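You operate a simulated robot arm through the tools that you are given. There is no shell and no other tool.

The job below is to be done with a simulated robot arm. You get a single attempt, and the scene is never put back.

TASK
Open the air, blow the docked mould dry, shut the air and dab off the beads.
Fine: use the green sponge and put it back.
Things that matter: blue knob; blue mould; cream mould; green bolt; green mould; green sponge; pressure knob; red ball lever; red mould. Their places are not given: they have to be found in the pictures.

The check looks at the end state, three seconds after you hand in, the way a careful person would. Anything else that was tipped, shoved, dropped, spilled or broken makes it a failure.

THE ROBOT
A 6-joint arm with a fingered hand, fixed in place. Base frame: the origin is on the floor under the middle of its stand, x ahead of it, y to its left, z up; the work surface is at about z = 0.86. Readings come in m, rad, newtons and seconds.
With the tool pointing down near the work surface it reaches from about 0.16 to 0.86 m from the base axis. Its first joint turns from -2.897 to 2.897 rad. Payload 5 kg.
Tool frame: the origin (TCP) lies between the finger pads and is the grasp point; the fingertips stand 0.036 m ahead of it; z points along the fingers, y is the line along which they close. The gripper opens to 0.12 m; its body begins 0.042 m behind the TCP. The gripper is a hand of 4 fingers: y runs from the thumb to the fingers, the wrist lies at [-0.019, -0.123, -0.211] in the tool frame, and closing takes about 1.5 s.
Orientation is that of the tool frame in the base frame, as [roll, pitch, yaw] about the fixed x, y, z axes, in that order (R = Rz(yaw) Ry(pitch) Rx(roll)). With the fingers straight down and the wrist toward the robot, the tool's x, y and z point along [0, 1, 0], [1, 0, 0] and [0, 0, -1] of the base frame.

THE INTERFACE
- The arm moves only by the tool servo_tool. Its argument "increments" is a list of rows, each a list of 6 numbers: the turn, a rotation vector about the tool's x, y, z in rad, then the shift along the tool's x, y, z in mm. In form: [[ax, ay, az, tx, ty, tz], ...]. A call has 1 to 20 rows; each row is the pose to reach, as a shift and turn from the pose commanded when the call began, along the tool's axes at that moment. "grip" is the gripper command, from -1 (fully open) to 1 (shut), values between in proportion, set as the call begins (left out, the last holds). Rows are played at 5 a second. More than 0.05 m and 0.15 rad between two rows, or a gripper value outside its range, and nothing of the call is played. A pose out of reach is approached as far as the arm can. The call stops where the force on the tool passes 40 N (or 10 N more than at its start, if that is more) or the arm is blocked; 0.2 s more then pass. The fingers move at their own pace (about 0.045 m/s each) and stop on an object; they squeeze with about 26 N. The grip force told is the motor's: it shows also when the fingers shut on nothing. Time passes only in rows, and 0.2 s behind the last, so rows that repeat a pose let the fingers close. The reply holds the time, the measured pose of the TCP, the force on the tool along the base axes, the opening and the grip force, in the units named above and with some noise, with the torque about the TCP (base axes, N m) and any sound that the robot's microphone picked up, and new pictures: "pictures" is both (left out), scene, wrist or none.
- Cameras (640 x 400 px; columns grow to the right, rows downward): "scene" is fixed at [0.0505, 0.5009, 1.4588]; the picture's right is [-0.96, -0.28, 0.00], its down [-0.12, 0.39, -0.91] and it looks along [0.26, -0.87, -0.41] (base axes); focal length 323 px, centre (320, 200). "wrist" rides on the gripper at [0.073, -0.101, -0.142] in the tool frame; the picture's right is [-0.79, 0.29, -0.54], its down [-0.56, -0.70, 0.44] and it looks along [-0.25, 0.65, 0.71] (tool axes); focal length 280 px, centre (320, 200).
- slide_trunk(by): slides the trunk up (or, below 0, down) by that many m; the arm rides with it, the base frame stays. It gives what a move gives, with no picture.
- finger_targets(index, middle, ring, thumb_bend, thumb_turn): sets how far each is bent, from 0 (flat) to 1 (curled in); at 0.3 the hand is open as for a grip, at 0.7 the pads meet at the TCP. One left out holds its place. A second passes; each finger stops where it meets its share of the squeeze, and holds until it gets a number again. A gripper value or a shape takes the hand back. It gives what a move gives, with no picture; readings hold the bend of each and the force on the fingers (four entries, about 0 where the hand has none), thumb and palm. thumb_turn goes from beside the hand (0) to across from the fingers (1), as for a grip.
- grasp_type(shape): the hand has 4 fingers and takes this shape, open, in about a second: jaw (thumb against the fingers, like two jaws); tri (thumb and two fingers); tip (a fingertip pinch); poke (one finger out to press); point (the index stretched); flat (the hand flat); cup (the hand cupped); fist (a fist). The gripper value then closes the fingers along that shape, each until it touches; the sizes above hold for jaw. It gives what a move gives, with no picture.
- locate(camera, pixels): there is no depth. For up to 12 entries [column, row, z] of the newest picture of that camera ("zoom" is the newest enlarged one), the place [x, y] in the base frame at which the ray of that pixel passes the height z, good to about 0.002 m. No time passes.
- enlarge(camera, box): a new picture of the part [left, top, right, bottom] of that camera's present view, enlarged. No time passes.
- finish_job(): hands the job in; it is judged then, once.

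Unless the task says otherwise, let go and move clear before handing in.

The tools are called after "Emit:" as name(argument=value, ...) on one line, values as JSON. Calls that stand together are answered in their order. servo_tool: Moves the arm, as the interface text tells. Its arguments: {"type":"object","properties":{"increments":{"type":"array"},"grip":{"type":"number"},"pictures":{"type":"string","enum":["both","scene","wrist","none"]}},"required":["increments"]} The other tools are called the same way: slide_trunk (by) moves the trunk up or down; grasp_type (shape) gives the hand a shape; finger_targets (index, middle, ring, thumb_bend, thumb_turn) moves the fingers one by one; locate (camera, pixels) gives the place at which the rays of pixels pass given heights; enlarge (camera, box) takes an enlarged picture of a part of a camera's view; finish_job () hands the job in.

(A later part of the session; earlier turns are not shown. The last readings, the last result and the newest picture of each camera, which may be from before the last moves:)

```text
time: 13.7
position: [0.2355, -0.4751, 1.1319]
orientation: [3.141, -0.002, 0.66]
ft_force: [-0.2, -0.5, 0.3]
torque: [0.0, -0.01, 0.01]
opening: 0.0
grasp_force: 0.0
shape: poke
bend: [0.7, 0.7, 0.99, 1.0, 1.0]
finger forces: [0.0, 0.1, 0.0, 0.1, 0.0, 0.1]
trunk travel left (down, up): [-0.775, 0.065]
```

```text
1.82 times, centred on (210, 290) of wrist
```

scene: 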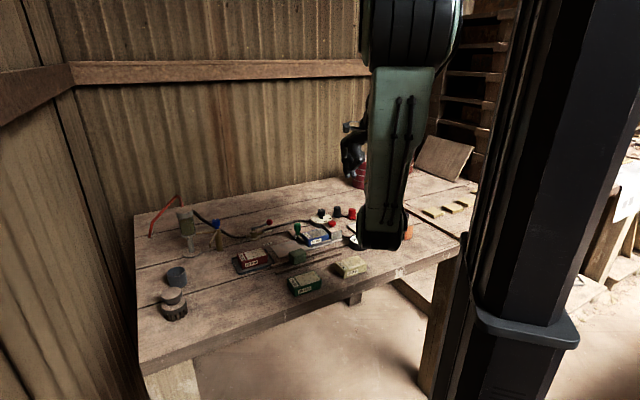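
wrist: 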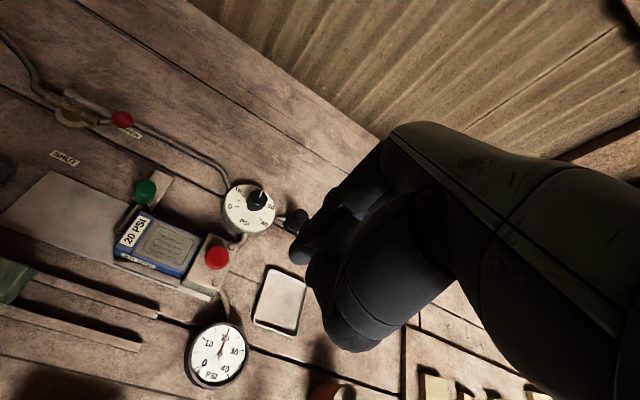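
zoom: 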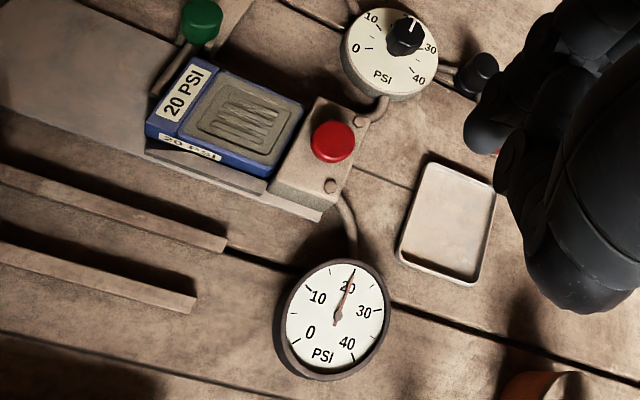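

The gauge now reads about 20 PSI, at wrist pixel (220,345). I'll look closely at the gauge needle and the mould face.

Emit:
enlarge(camera="wrist", box=[180, 315, 255, 390])

Emit:
enlarge(camera="wrist", box=[105, 195, 215, 285])

Emit:
enlarge(camera="scene", box=[285, 210, 350, 250])

```text
5.33 times, centred on (218, 352) of wrist
```

zoom: 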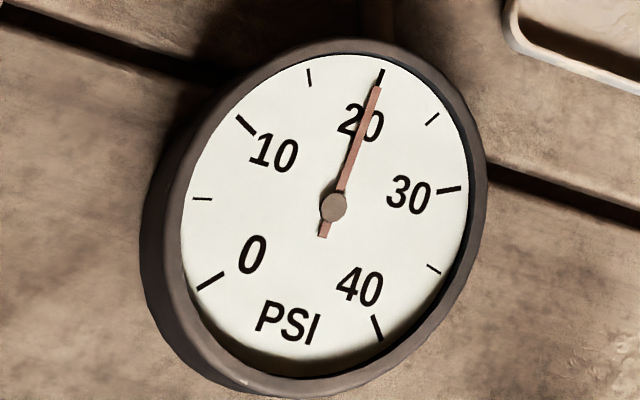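

```text
4.44 times, centred on (160, 240) of wrist
```

zoom: 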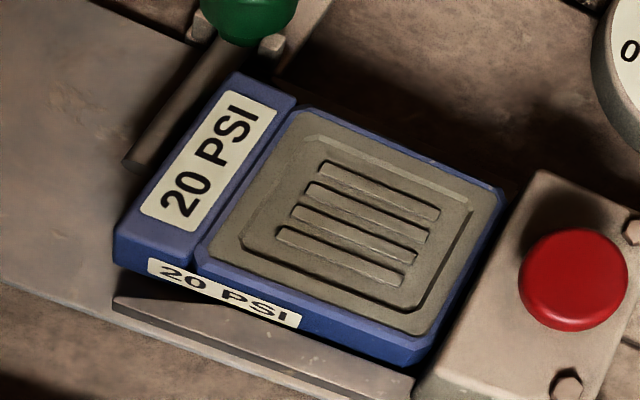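

```text
9.85 times, centred on (318, 230) of scene
```

zoom: 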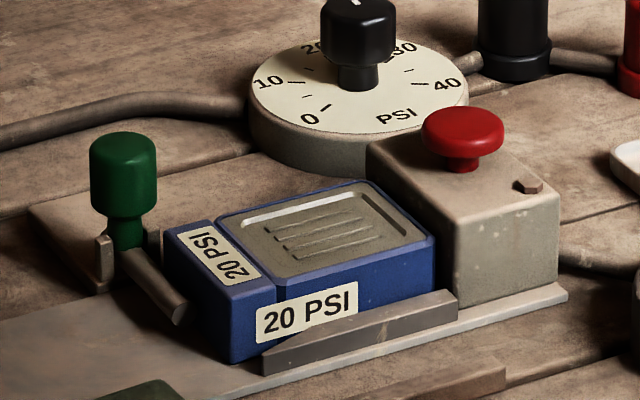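

With the air open the gauge sits exactly on 20, which matches the mould label, so the regulator needs no adjustment. No beads show yet, so I'll position the fingertips above the dock's red mushroom button at about (0.296, -0.480, 0.92).

Emit:
servo_tool(increments=[[0, 0, 0, 22, 20, 35], [0, 0, 0, 44, 41, 70], [0, 0, 0, 44, 41, 110], [0, 0, 0, 44, 41, 150], [0, 0, 0, 44, 41, 150]])

Emit:
enlarge(camera="scene", box=[280, 170, 400, 260])

Emit:
enlarge(camera="wrist", box=[180, 170, 380, 380])

```text
time: 14.9
position: [0.2981, -0.4791, 0.9792]
orientation: [-3.141, 0.0, 0.661]
ft_force: [-0.9, -0.4, -0.1]
torque: [0.0, -0.01, 0.0]
opening: 0.0
grasp_force: 0.1
shape: poke
bend: [0.7, 0.7, 0.99, 1.0, 1.0]
finger forces: [0.0, 0.1, 0.0, 0.0, 0.0, 0.0]
trunk travel left (down, up): [-0.775, 0.065]
```

scene: 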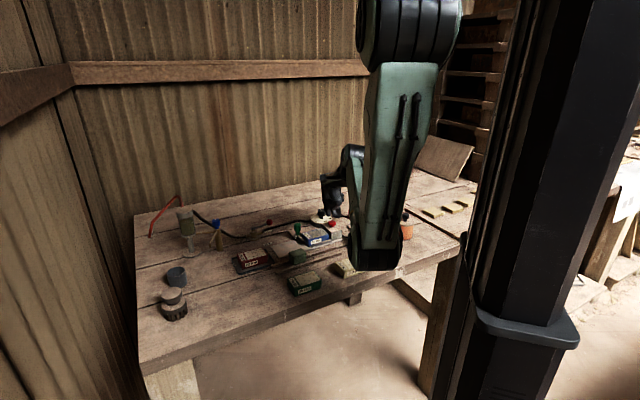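
wrist: 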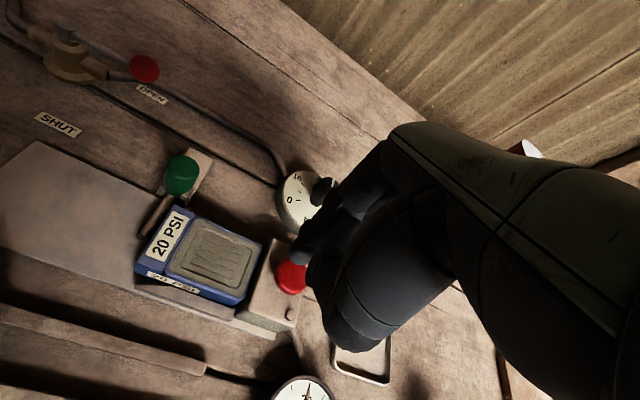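

```text
4.44 times, centred on (340, 215) of scene
```

zoom: 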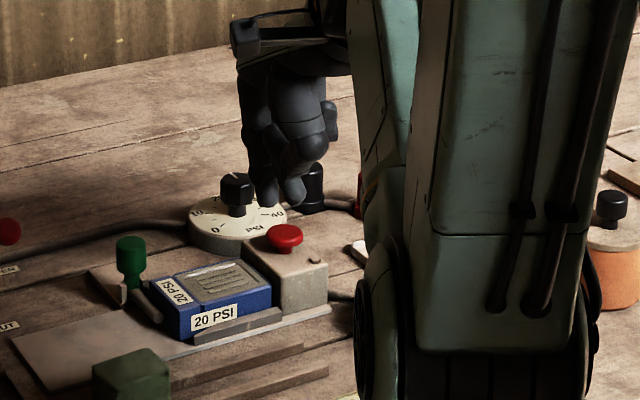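

```text
1.90 times, centred on (280, 275) of wrist
```

zoom: 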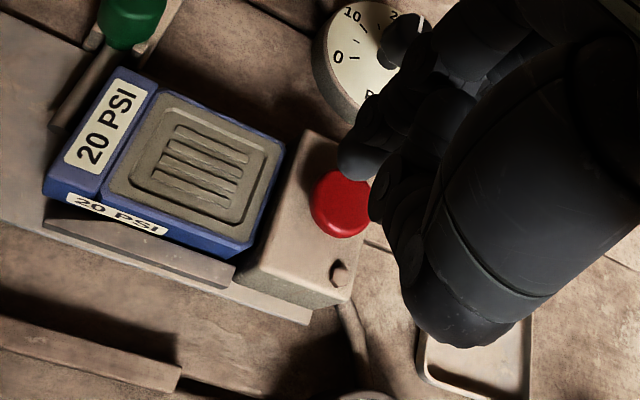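

The fingertips are about 2 cm above the cap and roughly 5 mm toward +x of its centre. I'll correct that and lower slowly to make contact.

Emit:
servo_tool(increments=[[0, 0, 0, -5, -2, 8], [0, 0, 0, -5, -2, 14], [0, 0, 0, -5, -2, 18], [0, 0, 0, -5, -2, 21], [0, 0, 0, -5, -2, 24]])

Emit:
enlarge(camera="scene", box=[290, 190, 370, 250])

Emit:
enlarge(camera="wrist", box=[180, 170, 380, 380])

```text
time: 16.1
position: [0.2934, -0.4822, 0.9558]
orientation: [-3.142, -0.001, 0.662]
ft_force: [-0.1, -0.2, 1.1]
torque: [0.0, 0.0, 0.01]
opening: 0.0
grasp_force: 0.1
shape: poke
bend: [0.7, 0.7, 0.99, 1.0, 1.0]
finger forces: [0.0, 0.2, 0.0, 0.0, 0.1, 0.0]
trunk travel left (down, up): [-0.775, 0.065]
```

scene: 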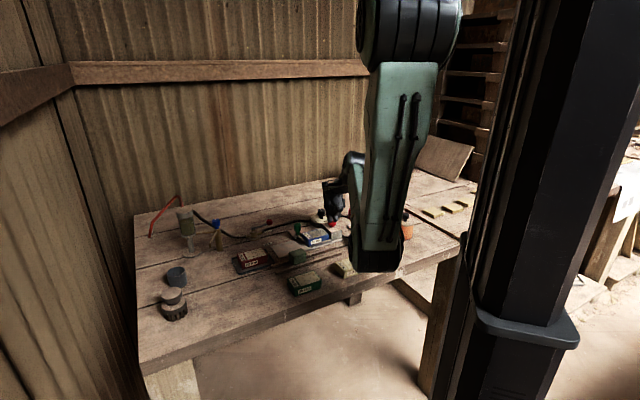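
wrist: 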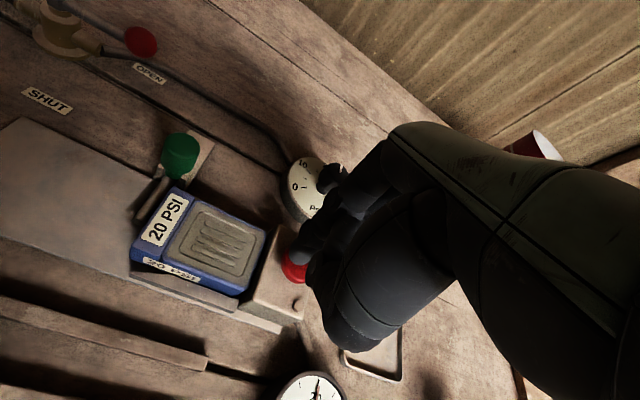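

```text
6.67 times, centred on (330, 220) of scene
```

zoom: 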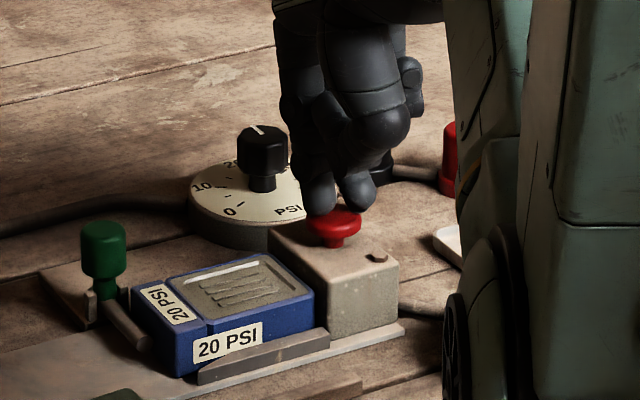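

```text
1.90 times, centred on (280, 275) of wrist
```

zoom: 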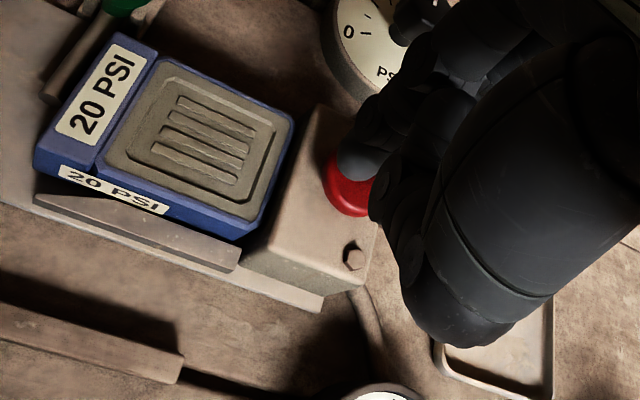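

The tips are just touching the cap, slightly toward its far side. I'll nudge them 5 mm toward its centre and press down gently in small steps.

Emit:
servo_tool(increments=[[0, 0, 0, 3, -2, -2], [0, 0, 0, 5, -3, 0], [0, 0, 0, 5, -3, 2], [0, 0, 0, 5, -3, 4], [0, 0, 0, 5, -3, 6], [0, 0, 0, 5, -3, 6]])

Emit:
enlarge(camera="scene", box=[290, 190, 370, 250])

Emit:
enlarge(camera="wrist", box=[110, 180, 270, 310])

```text
time: 17.5
position: [0.2971, -0.4777, 0.9515]
orientation: [-3.14, 0.0, 0.66]
ft_force: [-1.1, -0.4, 2.4]
torque: [-0.04, 0.05, 0.03]
opening: 0.0
grasp_force: 0.0
shape: poke
bend: [0.7, 0.7, 0.99, 1.0, 1.0]
finger forces: [0.1, 3.0, 0.0, 0.0, 0.0, 0.0]
trunk travel left (down, up): [-0.775, 0.065]
heard: click
```

scene: 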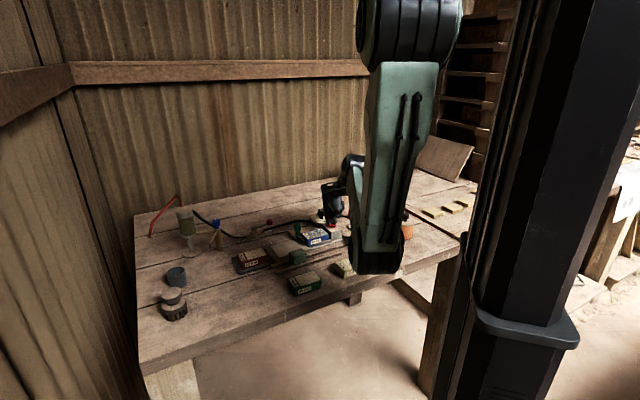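
wrist: 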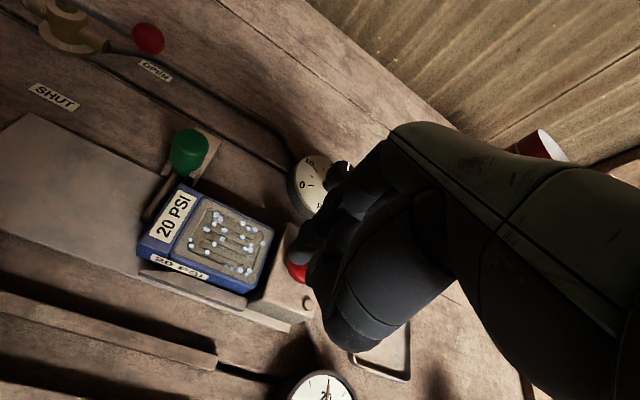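

```text
6.67 times, centred on (330, 220) of scene
```

zoom: 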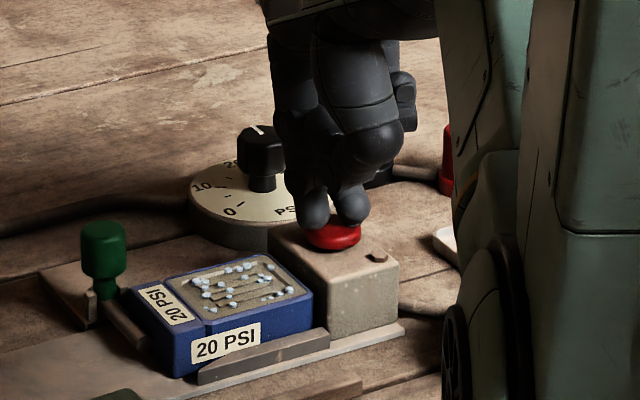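

```text
3.08 times, centred on (190, 245) of wrist
```

zoom: 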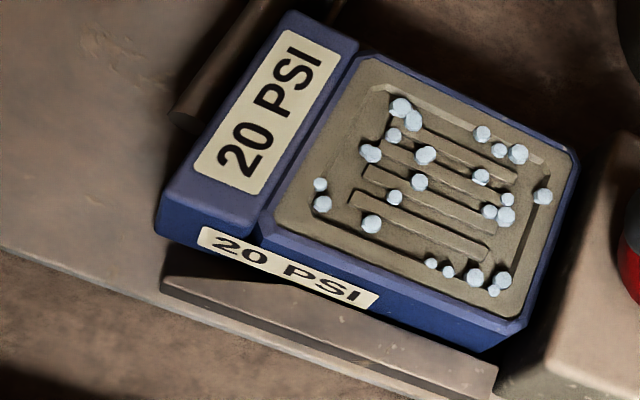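

A click was heard and water beads are emerging on the blue mould's face, so the button blows the mould. I'll hold it down for a few seconds and watch.

Emit:
servo_tool(increments=[[0, 0, 0, 0, 0, 0], [0, 0, 0, 0, 0, 0], [0, 0, 0, 0, 0, 0], [0, 0, 0, 0, 0, 0], [0, 0, 0, 0, 0, 0], [0, 0, 0, 0, 0, 0], [0, 0, 0, 0, 0, 0], [0, 0, 0, 0, 0, 0], [0, 0, 0, 0, 0, 0], [0, 0, 0, 0, 0, 0]])

Emit:
enlarge(camera="wrist", box=[110, 180, 270, 310])

Emit:
enlarge(camera="scene", box=[290, 190, 370, 250])

Emit:
enlarge(camera="wrist", box=[280, 340, 370, 400])

```text
time: 19.7
position: [0.2958, -0.4773, 0.9505]
orientation: [-3.14, 0.0, 0.662]
ft_force: [-0.6, -0.7, 3.6]
torque: [-0.09, 0.06, 0.01]
opening: 0.0
grasp_force: 0.1
shape: poke
bend: [0.7, 0.7, 0.99, 1.0, 1.0]
finger forces: [0.0, 3.1, 0.0, 0.0, 0.0, 0.1]
trunk travel left (down, up): [-0.775, 0.065]
```

scene: 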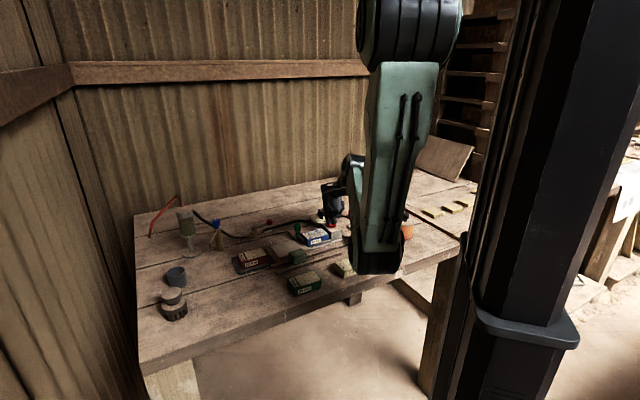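
wrist: 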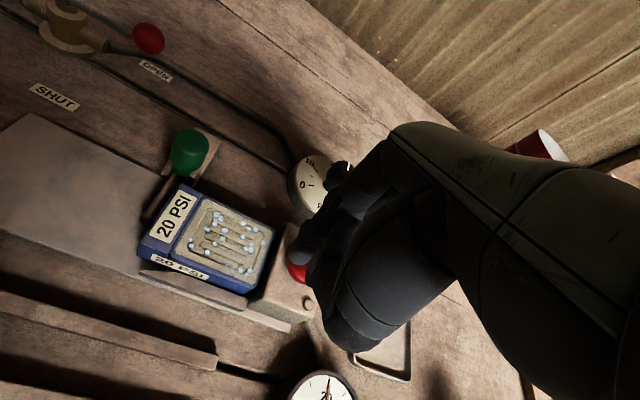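

```text
3.08 times, centred on (190, 245) of wrist
```

zoom: 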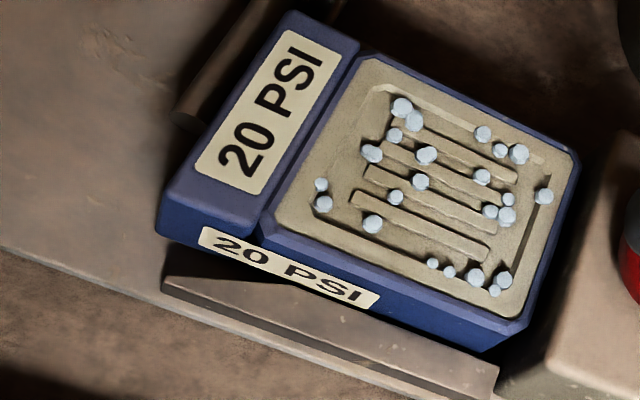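

```text
6.67 times, centred on (330, 220) of scene
```

zoom: 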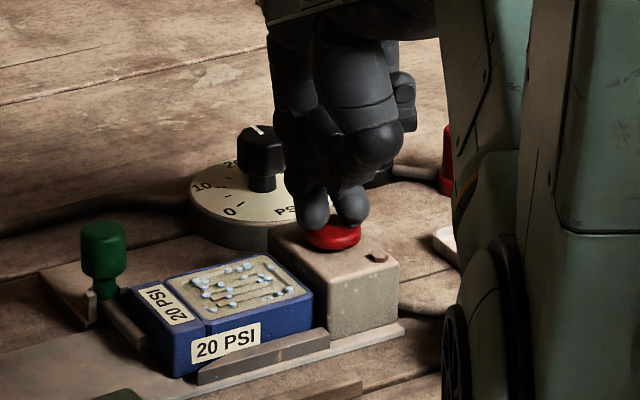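

```text
6.67 times, centred on (325, 370) of wrist
```

zoom: 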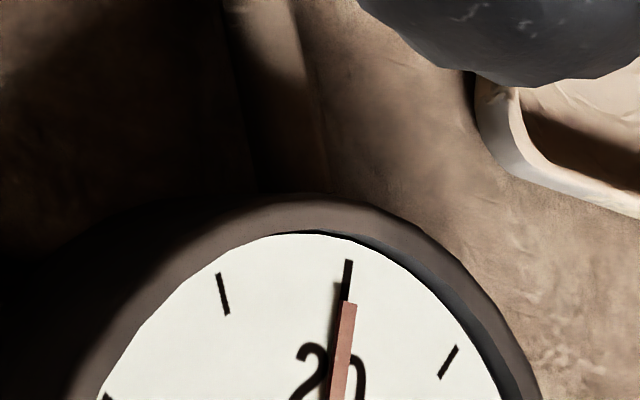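

The plaster face has become lighter while the bead count is unchanged, so it is drying. I'll hold another 3 s and compare.

Emit:
servo_tool(increments=[[0, 0, 0, 0, 0, 0], [0, 0, 0, 0, 0, 0], [0, 0, 0, 0, 0, 0], [0, 0, 0, 0, 0, 0], [0, 0, 0, 0, 0, 0], [0, 0, 0, 0, 0, 0], [0, 0, 0, 0, 0, 0], [0, 0, 0, 0, 0, 0], [0, 0, 0, 0, 0, 0], [0, 0, 0, 0, 0, 0], [0, 0, 0, 0, 0, 0], [0, 0, 0, 0, 0, 0], [0, 0, 0, 0, 0, 0], [0, 0, 0, 0, 0, 0], [0, 0, 0, 0, 0, 0]])

Emit:
enlarge(camera="wrist", box=[110, 180, 270, 310])

Emit:
enlarge(camera="scene", box=[220, 195, 380, 300])

```text
time: 22.9
position: [0.296, -0.4787, 0.9504]
orientation: [-3.141, -0.001, 0.661]
ft_force: [-0.1, 0.4, 4.1]
torque: [-0.04, 0.09, 0.0]
opening: 0.0
grasp_force: 0.0
shape: poke
bend: [0.7, 0.7, 0.99, 1.0, 1.0]
finger forces: [0.0, 3.2, 0.1, 0.1, 0.0, 0.0]
trunk travel left (down, up): [-0.775, 0.065]
```

scene: 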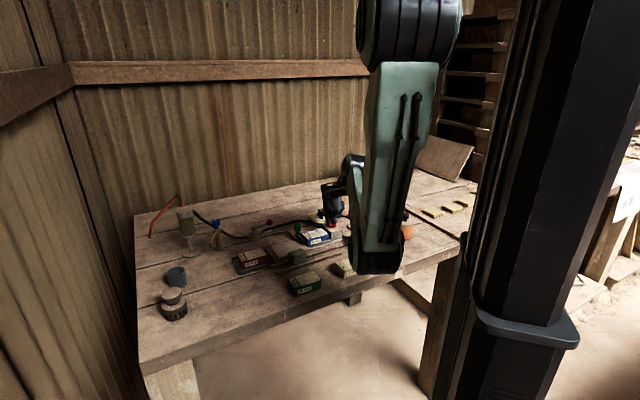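
wrist: 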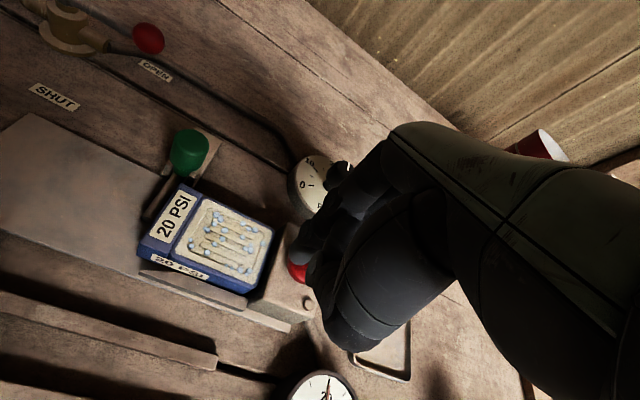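

```text
3.08 times, centred on (190, 245) of wrist
```

zoom: 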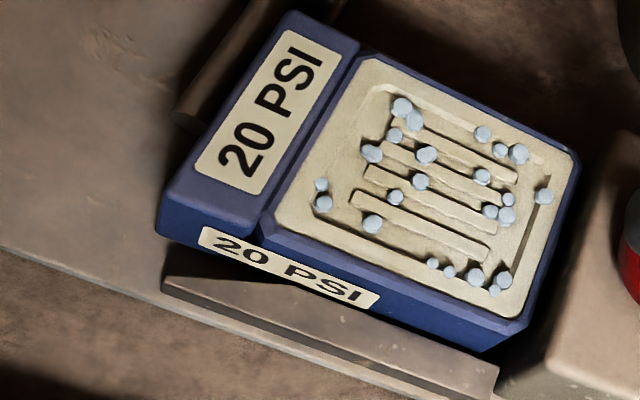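

```text
3.81 times, centred on (300, 248) of scene
```

zoom: 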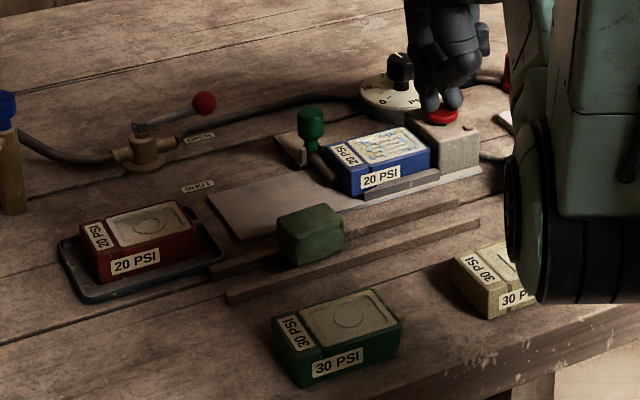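

The face keeps getting lighter, so drying is still in progress. I'll hold for another 3 s.

Emit:
servo_tool(increments=[[0, 0, 0, 0, 0, 0], [0, 0, 0, 0, 0, 0], [0, 0, 0, 0, 0, 0], [0, 0, 0, 0, 0, 0], [0, 0, 0, 0, 0, 0], [0, 0, 0, 0, 0, 0], [0, 0, 0, 0, 0, 0], [0, 0, 0, 0, 0, 0], [0, 0, 0, 0, 0, 0], [0, 0, 0, 0, 0, 0], [0, 0, 0, 0, 0, 0], [0, 0, 0, 0, 0, 0], [0, 0, 0, 0, 0, 0], [0, 0, 0, 0, 0, 0], [0, 0, 0, 0, 0, 0]], pictures="wrist")

Emit:
enlarge(camera="wrist", box=[110, 180, 270, 310])

```text
time: 26.1
position: [0.2963, -0.4789, 0.9509]
orientation: [-3.142, 0.002, 0.661]
ft_force: [-1.4, -0.7, 2.2]
torque: [-0.07, 0.09, 0.0]
opening: 0.0
grasp_force: 0.2
shape: poke
bend: [0.7, 0.7, 0.99, 1.0, 1.0]
finger forces: [0.0, 3.1, 0.0, 0.1, 0.0, 0.0]
trunk travel left (down, up): [-0.775, 0.065]
```

wrist: 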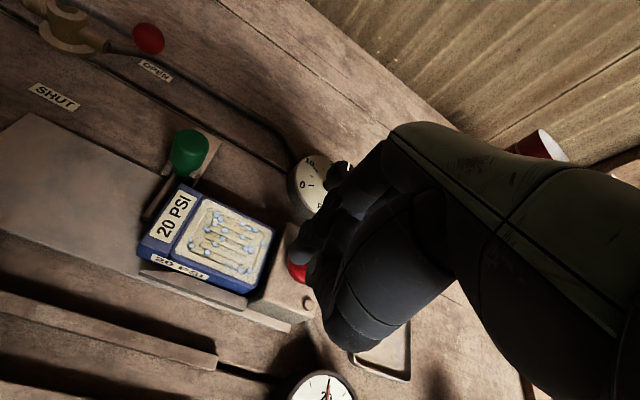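

```text
3.08 times, centred on (190, 245) of wrist
```

zoom: 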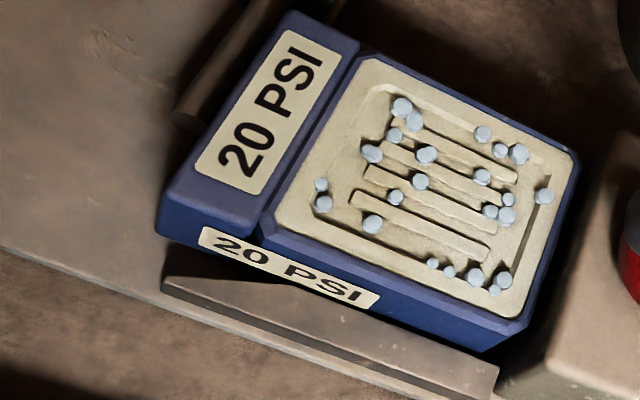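

The face colour has stopped changing between 22.9 s and 26.1 s, so the mould is dry and only beads remain. I'll release the button by rising straight up and check that the ball is still at OPEN.

Emit:
servo_tool(increments=[[0, 0, 0, 0, 0, -10], [0, 0, 0, 0, 0, -40], [0, 0, 0, 0, 0, -80], [0, 0, 0, 0, 0, -110]])

Emit:
enlarge(camera="scene", box=[230, 190, 370, 270])

Emit:
enlarge(camera="wrist", box=[20, 40, 320, 340])

```text
time: 27.1
position: [0.2964, -0.4807, 1.0612]
orientation: [3.141, 0.0, 0.661]
ft_force: [0.4, 0.0, 1.0]
torque: [-0.01, 0.0, -0.06]
opening: 0.0003
grasp_force: 0.1
shape: poke
bend: [0.7, 0.7, 0.99, 1.0, 1.0]
finger forces: [0.1, 0.1, 0.0, 0.1, 0.0, 0.0]
trunk travel left (down, up): [-0.775, 0.065]
```

scene: 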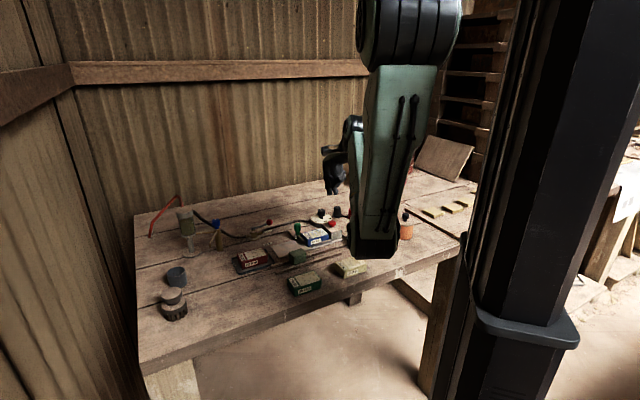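
wrist: 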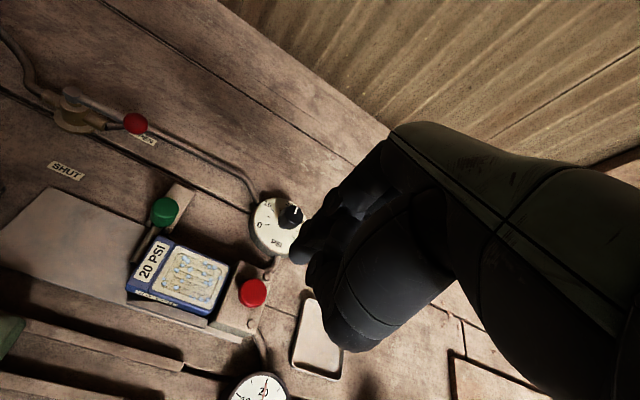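

```text
4.57 times, centred on (300, 230) of scene
```

zoom: 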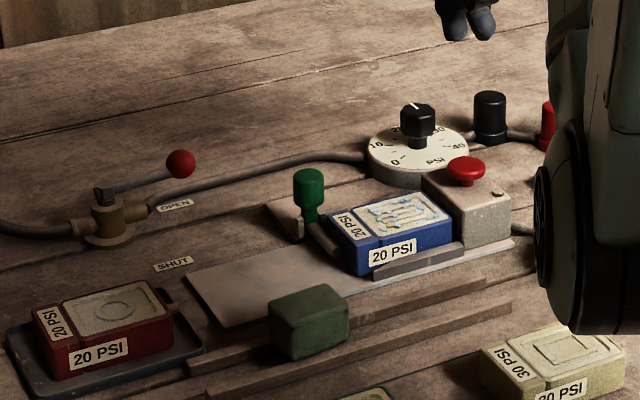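

```text
1.33 times, centred on (170, 190) of wrist
```

zoom: 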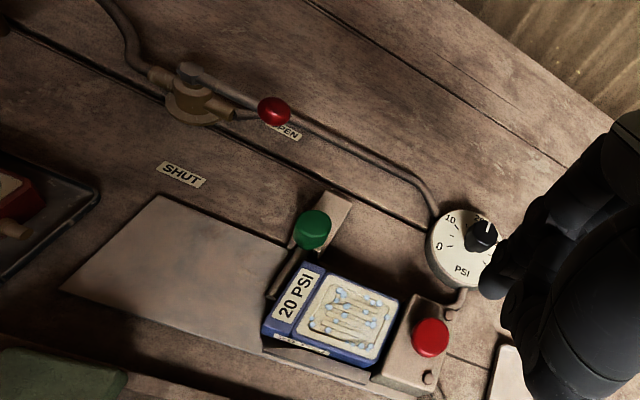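

The button sprang back, and the beads sit on a light, dry face. I'll locate the ball in its OPEN position to shut the air.

Emit:
locate(camera="wrist", pixels=[[136, 123, 0.909], [72, 97, 0.899]])

Emit:
locate(camera="scene", pixels=[[269.4, 222.1, 0.909], [253.2, 227.6, 0.899]])

Emit:
enlarge(camera="wrist", box=[220, 360, 300, 400])

```text
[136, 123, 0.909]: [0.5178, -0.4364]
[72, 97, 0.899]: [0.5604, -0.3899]
```

```text
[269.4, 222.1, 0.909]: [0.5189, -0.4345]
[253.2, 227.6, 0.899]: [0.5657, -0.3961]
```

```text
8.00 times, centred on (260, 380) of wrist
```

zoom: 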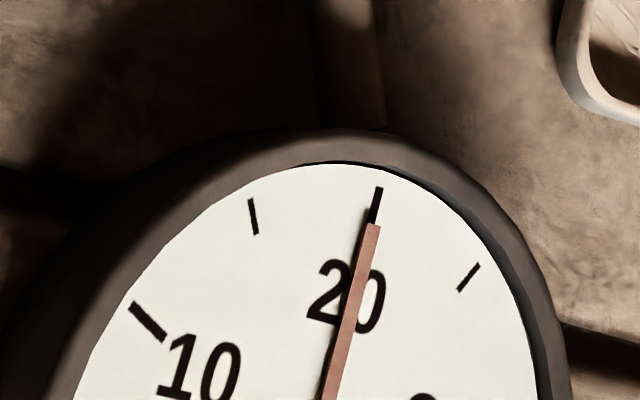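

The ball is at (0.518, -0.436). I'll move above its far side at (0.555, -0.474), then descend beside it.

Emit:
servo_tool(increments=[[0, 0, 0, 35, 26, 0], [0, 0, 0, 70, 51, 0], [0, 0, 0, 104, 77, 0], [0, 0, 0, 139, 102, 0], [0, 0, 0, 174, 128, 0], [0, 0, 0, 208, 154, 0], [0, 0, 0, 208, 154, 0], [0, 0, 0, 208, 154, 35], [0, 0, 0, 208, 154, 70], [0, 0, 0, 208, 154, 100], [0, 0, 0, 208, 154, 120]])

Emit:
enlarge(camera="scene", box=[205, 170, 325, 260])

Emit:
enlarge(camera="wrist", box=[180, 180, 380, 380])

```text
time: 29.5
position: [0.5541, -0.4707, 0.9397]
orientation: [-3.141, 0.001, 0.663]
ft_force: [-0.1, -0.1, -0.3]
torque: [0.0, -0.01, -0.01]
opening: 0.0
grasp_force: 0.1
shape: poke
bend: [0.7, 0.7, 0.99, 1.0, 1.0]
finger forces: [0.1, 0.1, 0.1, 0.1, 0.1, 0.0]
trunk travel left (down, up): [-0.775, 0.065]
```

scene: 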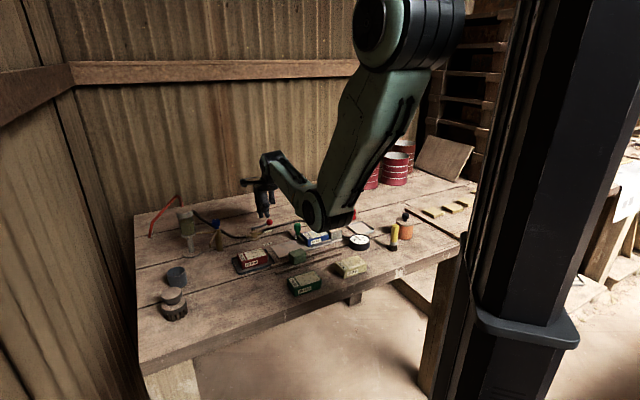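
wrist: 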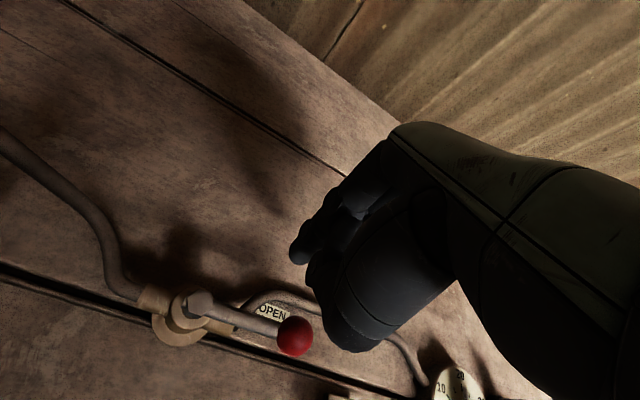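

```text
4.44 times, centred on (265, 215) of scene
```

zoom: 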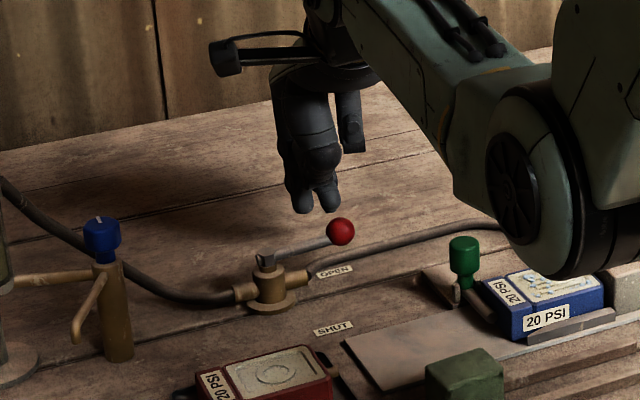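

```text
2.00 times, centred on (280, 280) of wrist
```

zoom: 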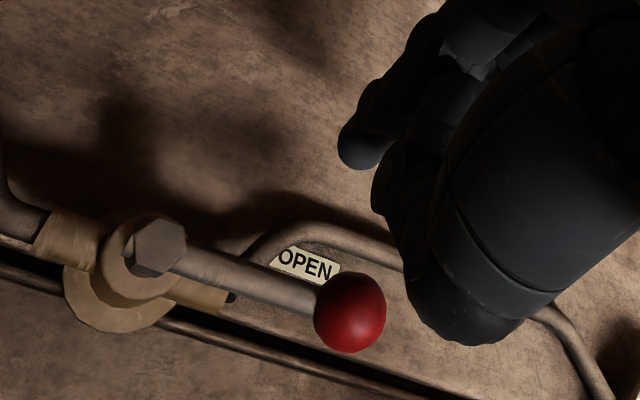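

The fingers are on the far side of the ball. I'll sweep it back along the arc toward SHUT.

Emit:
servo_tool(increments=[[0, 0, 0, 0, 0, 11], [0, 0, 0, -4, -12, 11], [0, 0, 0, -8, -24, 11], [0, 0, 0, -11, -32, 11], [0, 0, 0, -14, -41, 11], [0, 0, 0, -16, -48, 11], [0, 0, 0, -17, -56, 11], [0, 0, 0, -16, -64, 11], [0, 0, 0, -15.5, -72, 11], [0, 0, 0, -13, -80, 11], [0, 0, 0, -10, -88, 11]])

Emit:
enlarge(camera="scene", box=[205, 180, 325, 270])

Emit:
enlarge(camera="wrist", box=[180, 180, 380, 380])

```text
time: 31.9
position: [0.4918, -0.409, 0.9296]
orientation: [3.141, 0.001, 0.661]
ft_force: [0.5, 0.4, -0.7]
torque: [-0.01, -0.02, -0.01]
opening: 0.0
grasp_force: 0.0
shape: poke
bend: [0.7, 0.7, 0.99, 1.0, 1.0]
finger forces: [0.7, 0.0, 0.0, 0.0, 0.0, 0.0]
trunk travel left (down, up): [-0.775, 0.065]
```

scene: 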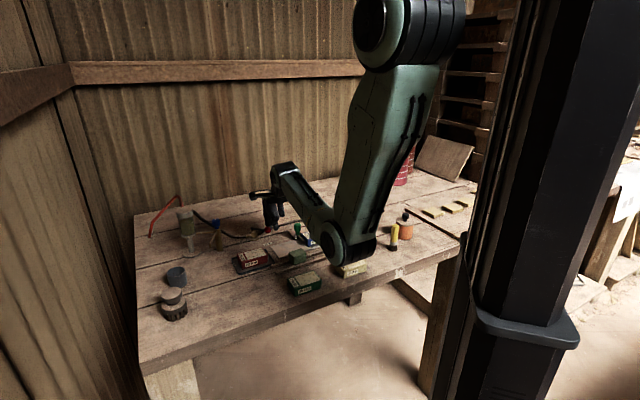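
wrist: 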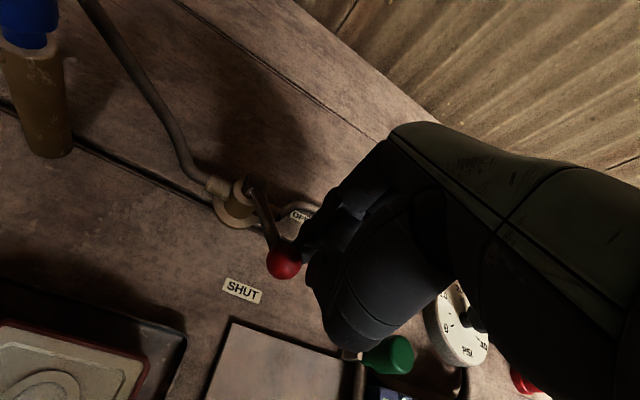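

```text
4.44 times, centred on (265, 225) of scene
```

zoom: 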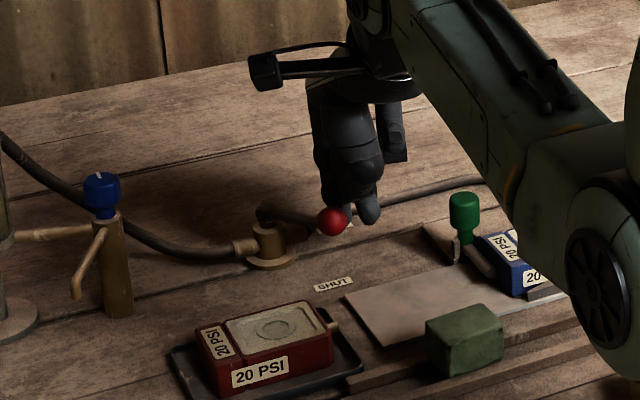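

```text
2.00 times, centred on (280, 280) of wrist
```

zoom: 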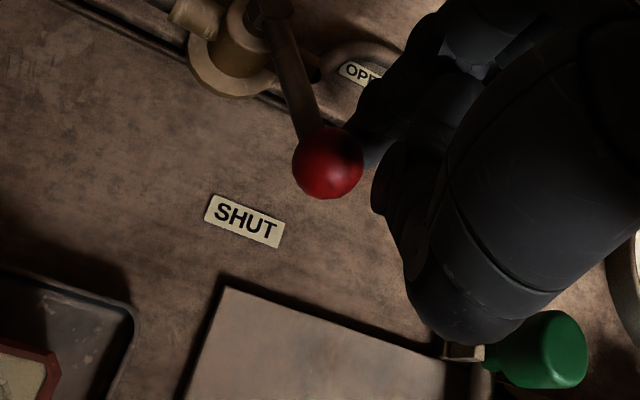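

The lever is past halfway and following the fingers. I'll finish the arc to the SHUT stop.

Emit:
servo_tool(increments=[[0, 0, 0, 4, -8, 0], [0, 0, 0, 9, -15, 0], [0, 0, 0, 16, -22, 0], [0, 0, 0, 23, -27, 0], [0, 0, 0, 27, -30, 0], [0, 0, 0, 31, -33, 0]])

Emit:
enlarge(camera="scene", box=[205, 180, 325, 270])

Emit:
enlarge(camera="wrist", box=[180, 180, 380, 380])

```text
time: 33.3
position: [0.4939, -0.3672, 0.9277]
orientation: [-3.141, 0.0, 0.659]
ft_force: [-4.7, -11.1, -1.4]
torque: [-0.22, 0.12, -0.09]
opening: 0.0
grasp_force: 0.0
shape: poke
bend: [0.7, 0.7, 0.99, 1.0, 1.0]
finger forces: [10.9, 0.0, 0.0, 0.0, 0.0, 0.0]
trunk travel left (down, up): [-0.775, 0.065]
```

scene: 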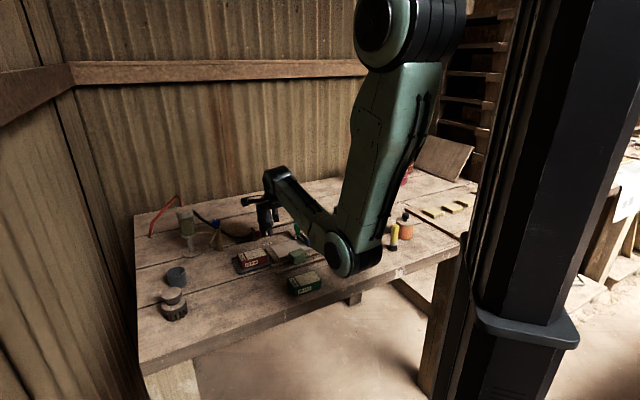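
wrist: 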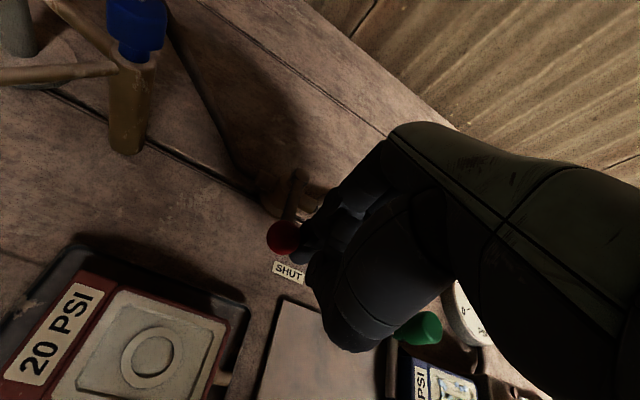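

```text
4.44 times, centred on (265, 225) of scene
```

zoom: 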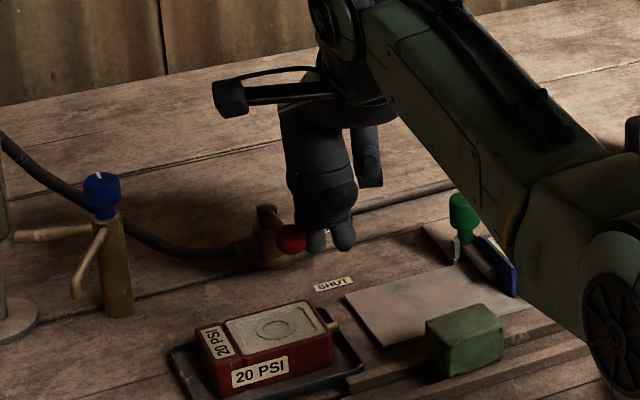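

```text
2.00 times, centred on (280, 280) of wrist
```

zoom: 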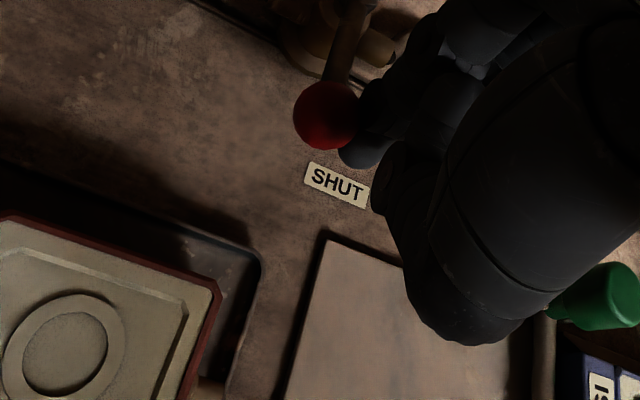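

The stop is reached with about 12 N, so the lever is back at SHUT. I'll back off sideways, rise, and verify the lever position and gauge.

Emit:
servo_tool(increments=[[0, 0, 0, -12, 2, 0], [0, 0, 0, -25, 4, 0], [0, 0, 0, -28, 4, -40], [0, 0, 0, -28, 4, -80], [0, 0, 0, -28, 4, -120], [0, 0, 0, -60, -20, -140], [0, 0, 0, -95, -40, -160], [0, 0, 0, -130, -50, -180], [0, 0, 0, -165, -60, -190], [0, 0, 0, -200, -60, -195]])

Emit:
enlarge(camera="wrist", box=[0, 100, 320, 400])

Emit:
enlarge(camera="scene", box=[230, 195, 370, 285])

```text
time: 35.5
position: [0.303, -0.439, 1.1248]
orientation: [-3.139, -0.001, 0.662]
ft_force: [-0.6, 0.1, 0.1]
torque: [0.02, -0.01, -0.01]
opening: 0.0004
grasp_force: 0.0
shape: poke
bend: [0.7, 0.7, 0.99, 1.0, 1.0]
finger forces: [0.0, 0.0, 0.0, 0.1, 0.0, 0.0]
trunk travel left (down, up): [-0.775, 0.065]
```

scene: 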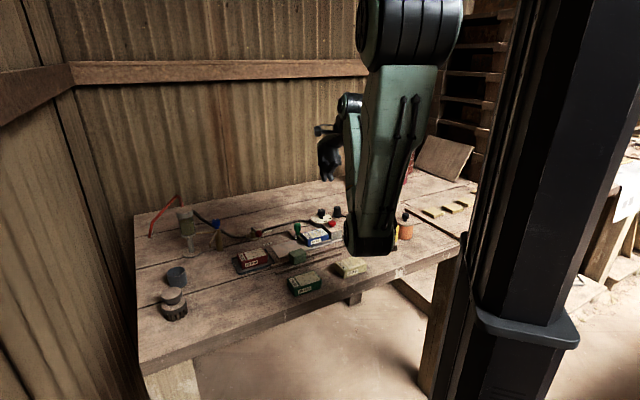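
wrist: 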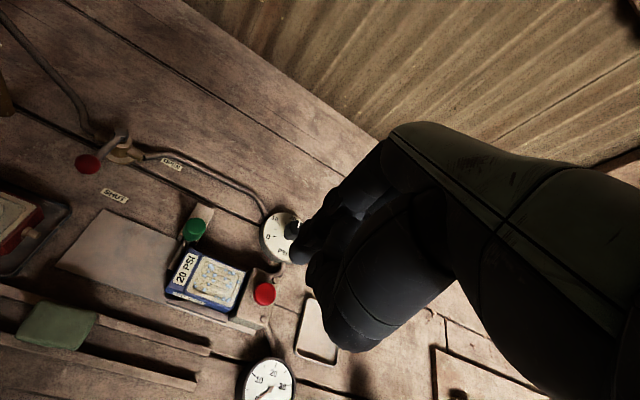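

```text
1.33 times, centred on (160, 250) of wrist
```

zoom: 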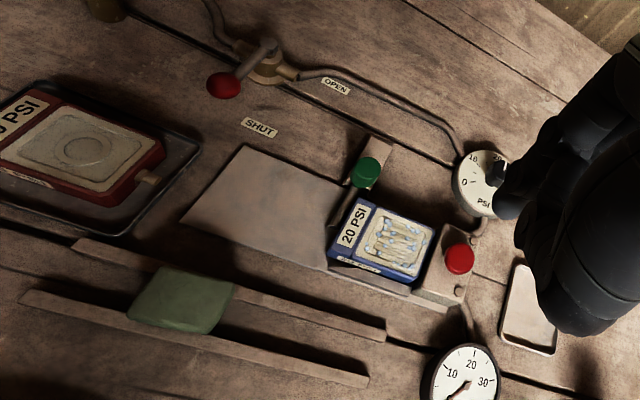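

```text
4.44 times, centred on (300, 240) of scene
```

zoom: 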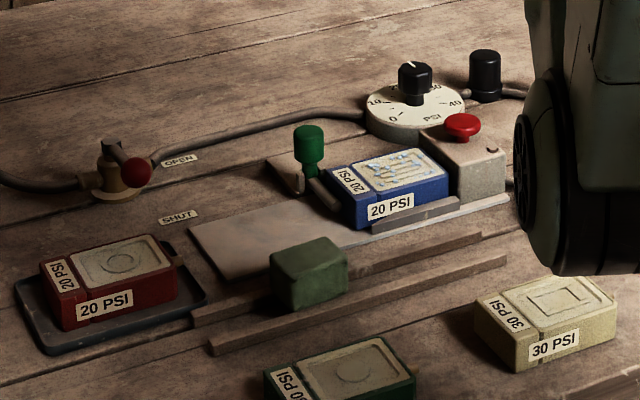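

The ball is back at SHUT and the gauge needle has dropped to 0. Next I'll measure the green sponge from both views.

Emit:
enlarge(camera="wrist", box=[0, 280, 130, 370])

```text
4.44 times, centred on (65, 325) of wrist
```

zoom: 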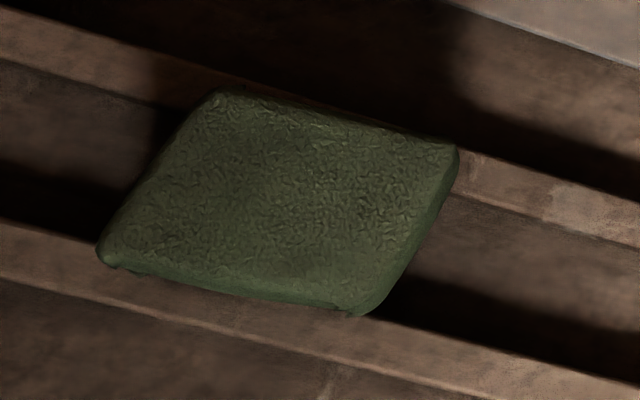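

Emit:
locate(camera="zoom", pixels=[[220, 95, 0.9], [452, 147, 0.9], [372, 290, 0.9], [108, 248, 0.9], [280, 195, 0.9], [358, 312, 0.87]])

Emit:
enlarge(camera="scene", box=[270, 235, 320, 270])

```text
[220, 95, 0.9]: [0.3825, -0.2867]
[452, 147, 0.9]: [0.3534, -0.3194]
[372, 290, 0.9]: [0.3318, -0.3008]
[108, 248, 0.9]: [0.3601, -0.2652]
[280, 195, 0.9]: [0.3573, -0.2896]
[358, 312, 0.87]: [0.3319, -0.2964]
```

```text
11.43 times, centred on (295, 252) of scene
```

zoom: 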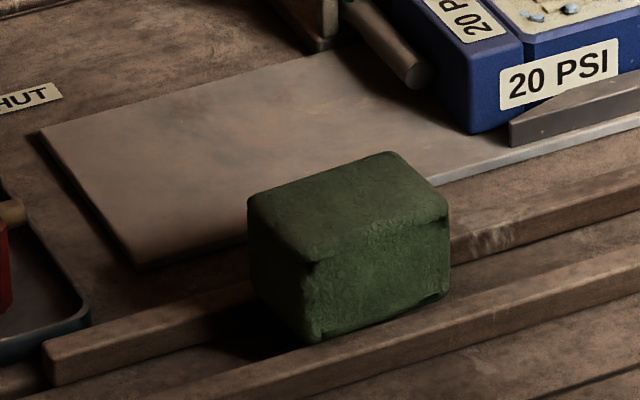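

Emit:
locate(camera="zoom", pixels=[[255, 197, 0.9], [388, 155, 0.9], [446, 207, 0.9], [312, 258, 0.9], [350, 205, 0.9], [312, 340, 0.862], [448, 290, 0.862], [252, 295, 0.862], [45, 375, 0.86], [40, 345, 0.87], [440, 265, 0.87]])

```text
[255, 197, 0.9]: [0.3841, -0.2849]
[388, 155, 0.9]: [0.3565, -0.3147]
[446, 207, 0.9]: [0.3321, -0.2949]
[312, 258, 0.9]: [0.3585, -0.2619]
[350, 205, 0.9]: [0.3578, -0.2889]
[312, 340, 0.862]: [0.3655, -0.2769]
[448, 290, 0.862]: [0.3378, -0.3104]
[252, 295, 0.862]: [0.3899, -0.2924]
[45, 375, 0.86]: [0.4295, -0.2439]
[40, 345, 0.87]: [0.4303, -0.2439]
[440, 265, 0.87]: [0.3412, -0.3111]
```

The sponge top is at z≈0.900, centred at (0.3575, -0.289), about 43 × 32 mm, with its bottom at about 0.872 resting on the rails and its long side at about 49°. Next I'll measure the mould face, block and bolt for the dabbing plan.

Emit:
enlarge(camera="wrist", box=[150, 210, 290, 330])

Emit:
locate(camera="zoom", pixels=[[320, 200, 0.89]])

```text
3.33 times, centred on (220, 270) of wrist
```

zoom: 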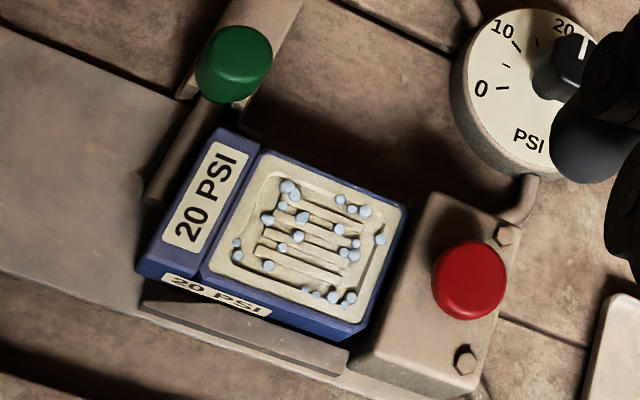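

```text
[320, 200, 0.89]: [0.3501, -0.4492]
```

Emit:
locate(camera="zoom", pixels=[[264, 152, 0.9], [405, 207, 0.9], [358, 325, 0.9], [205, 268, 0.9], [218, 130, 0.9], [140, 260, 0.9], [430, 195, 0.91], [510, 228, 0.91], [465, 383, 0.91], [362, 350, 0.91], [234, 62, 0.92], [470, 280, 0.92]])

Emit:
enlarge(camera="scene", box=[285, 210, 350, 250])

```text
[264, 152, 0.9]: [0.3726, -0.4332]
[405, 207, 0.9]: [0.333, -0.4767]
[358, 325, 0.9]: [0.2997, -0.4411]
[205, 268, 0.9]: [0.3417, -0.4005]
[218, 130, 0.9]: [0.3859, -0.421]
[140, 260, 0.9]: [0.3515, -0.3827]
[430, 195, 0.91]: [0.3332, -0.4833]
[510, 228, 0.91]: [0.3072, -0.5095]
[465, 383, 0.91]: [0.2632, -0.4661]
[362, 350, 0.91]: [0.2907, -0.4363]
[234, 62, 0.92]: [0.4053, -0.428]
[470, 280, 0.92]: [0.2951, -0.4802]
```

```text
9.85 times, centred on (318, 230) of scene
```

zoom: 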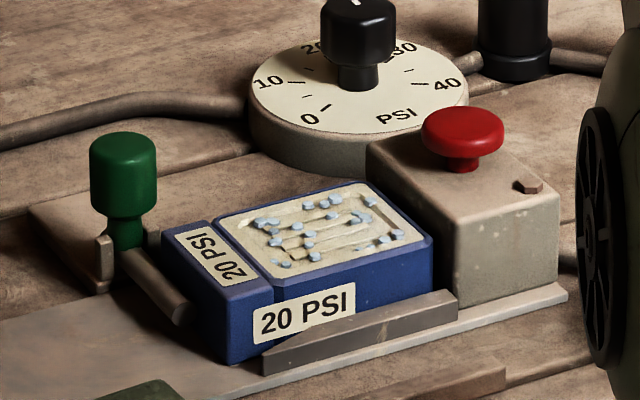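

Emit:
locate(camera="zoom", pixels=[[211, 225, 0.9], [362, 182, 0.9], [435, 240, 0.9], [275, 287, 0.9], [165, 238, 0.9], [230, 303, 0.9], [370, 148, 0.91], [455, 215, 0.91], [558, 192, 0.91], [325, 225, 0.9], [125, 140, 0.92], [150, 250, 0.88]])

```text
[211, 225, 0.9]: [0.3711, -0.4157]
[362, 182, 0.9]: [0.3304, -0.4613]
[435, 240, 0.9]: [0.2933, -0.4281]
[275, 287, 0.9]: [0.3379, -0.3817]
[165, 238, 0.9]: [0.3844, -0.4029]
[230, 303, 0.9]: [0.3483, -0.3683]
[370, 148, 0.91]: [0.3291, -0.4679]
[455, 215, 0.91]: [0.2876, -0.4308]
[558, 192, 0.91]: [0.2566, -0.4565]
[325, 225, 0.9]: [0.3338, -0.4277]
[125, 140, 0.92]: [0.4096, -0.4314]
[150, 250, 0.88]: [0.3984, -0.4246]
```

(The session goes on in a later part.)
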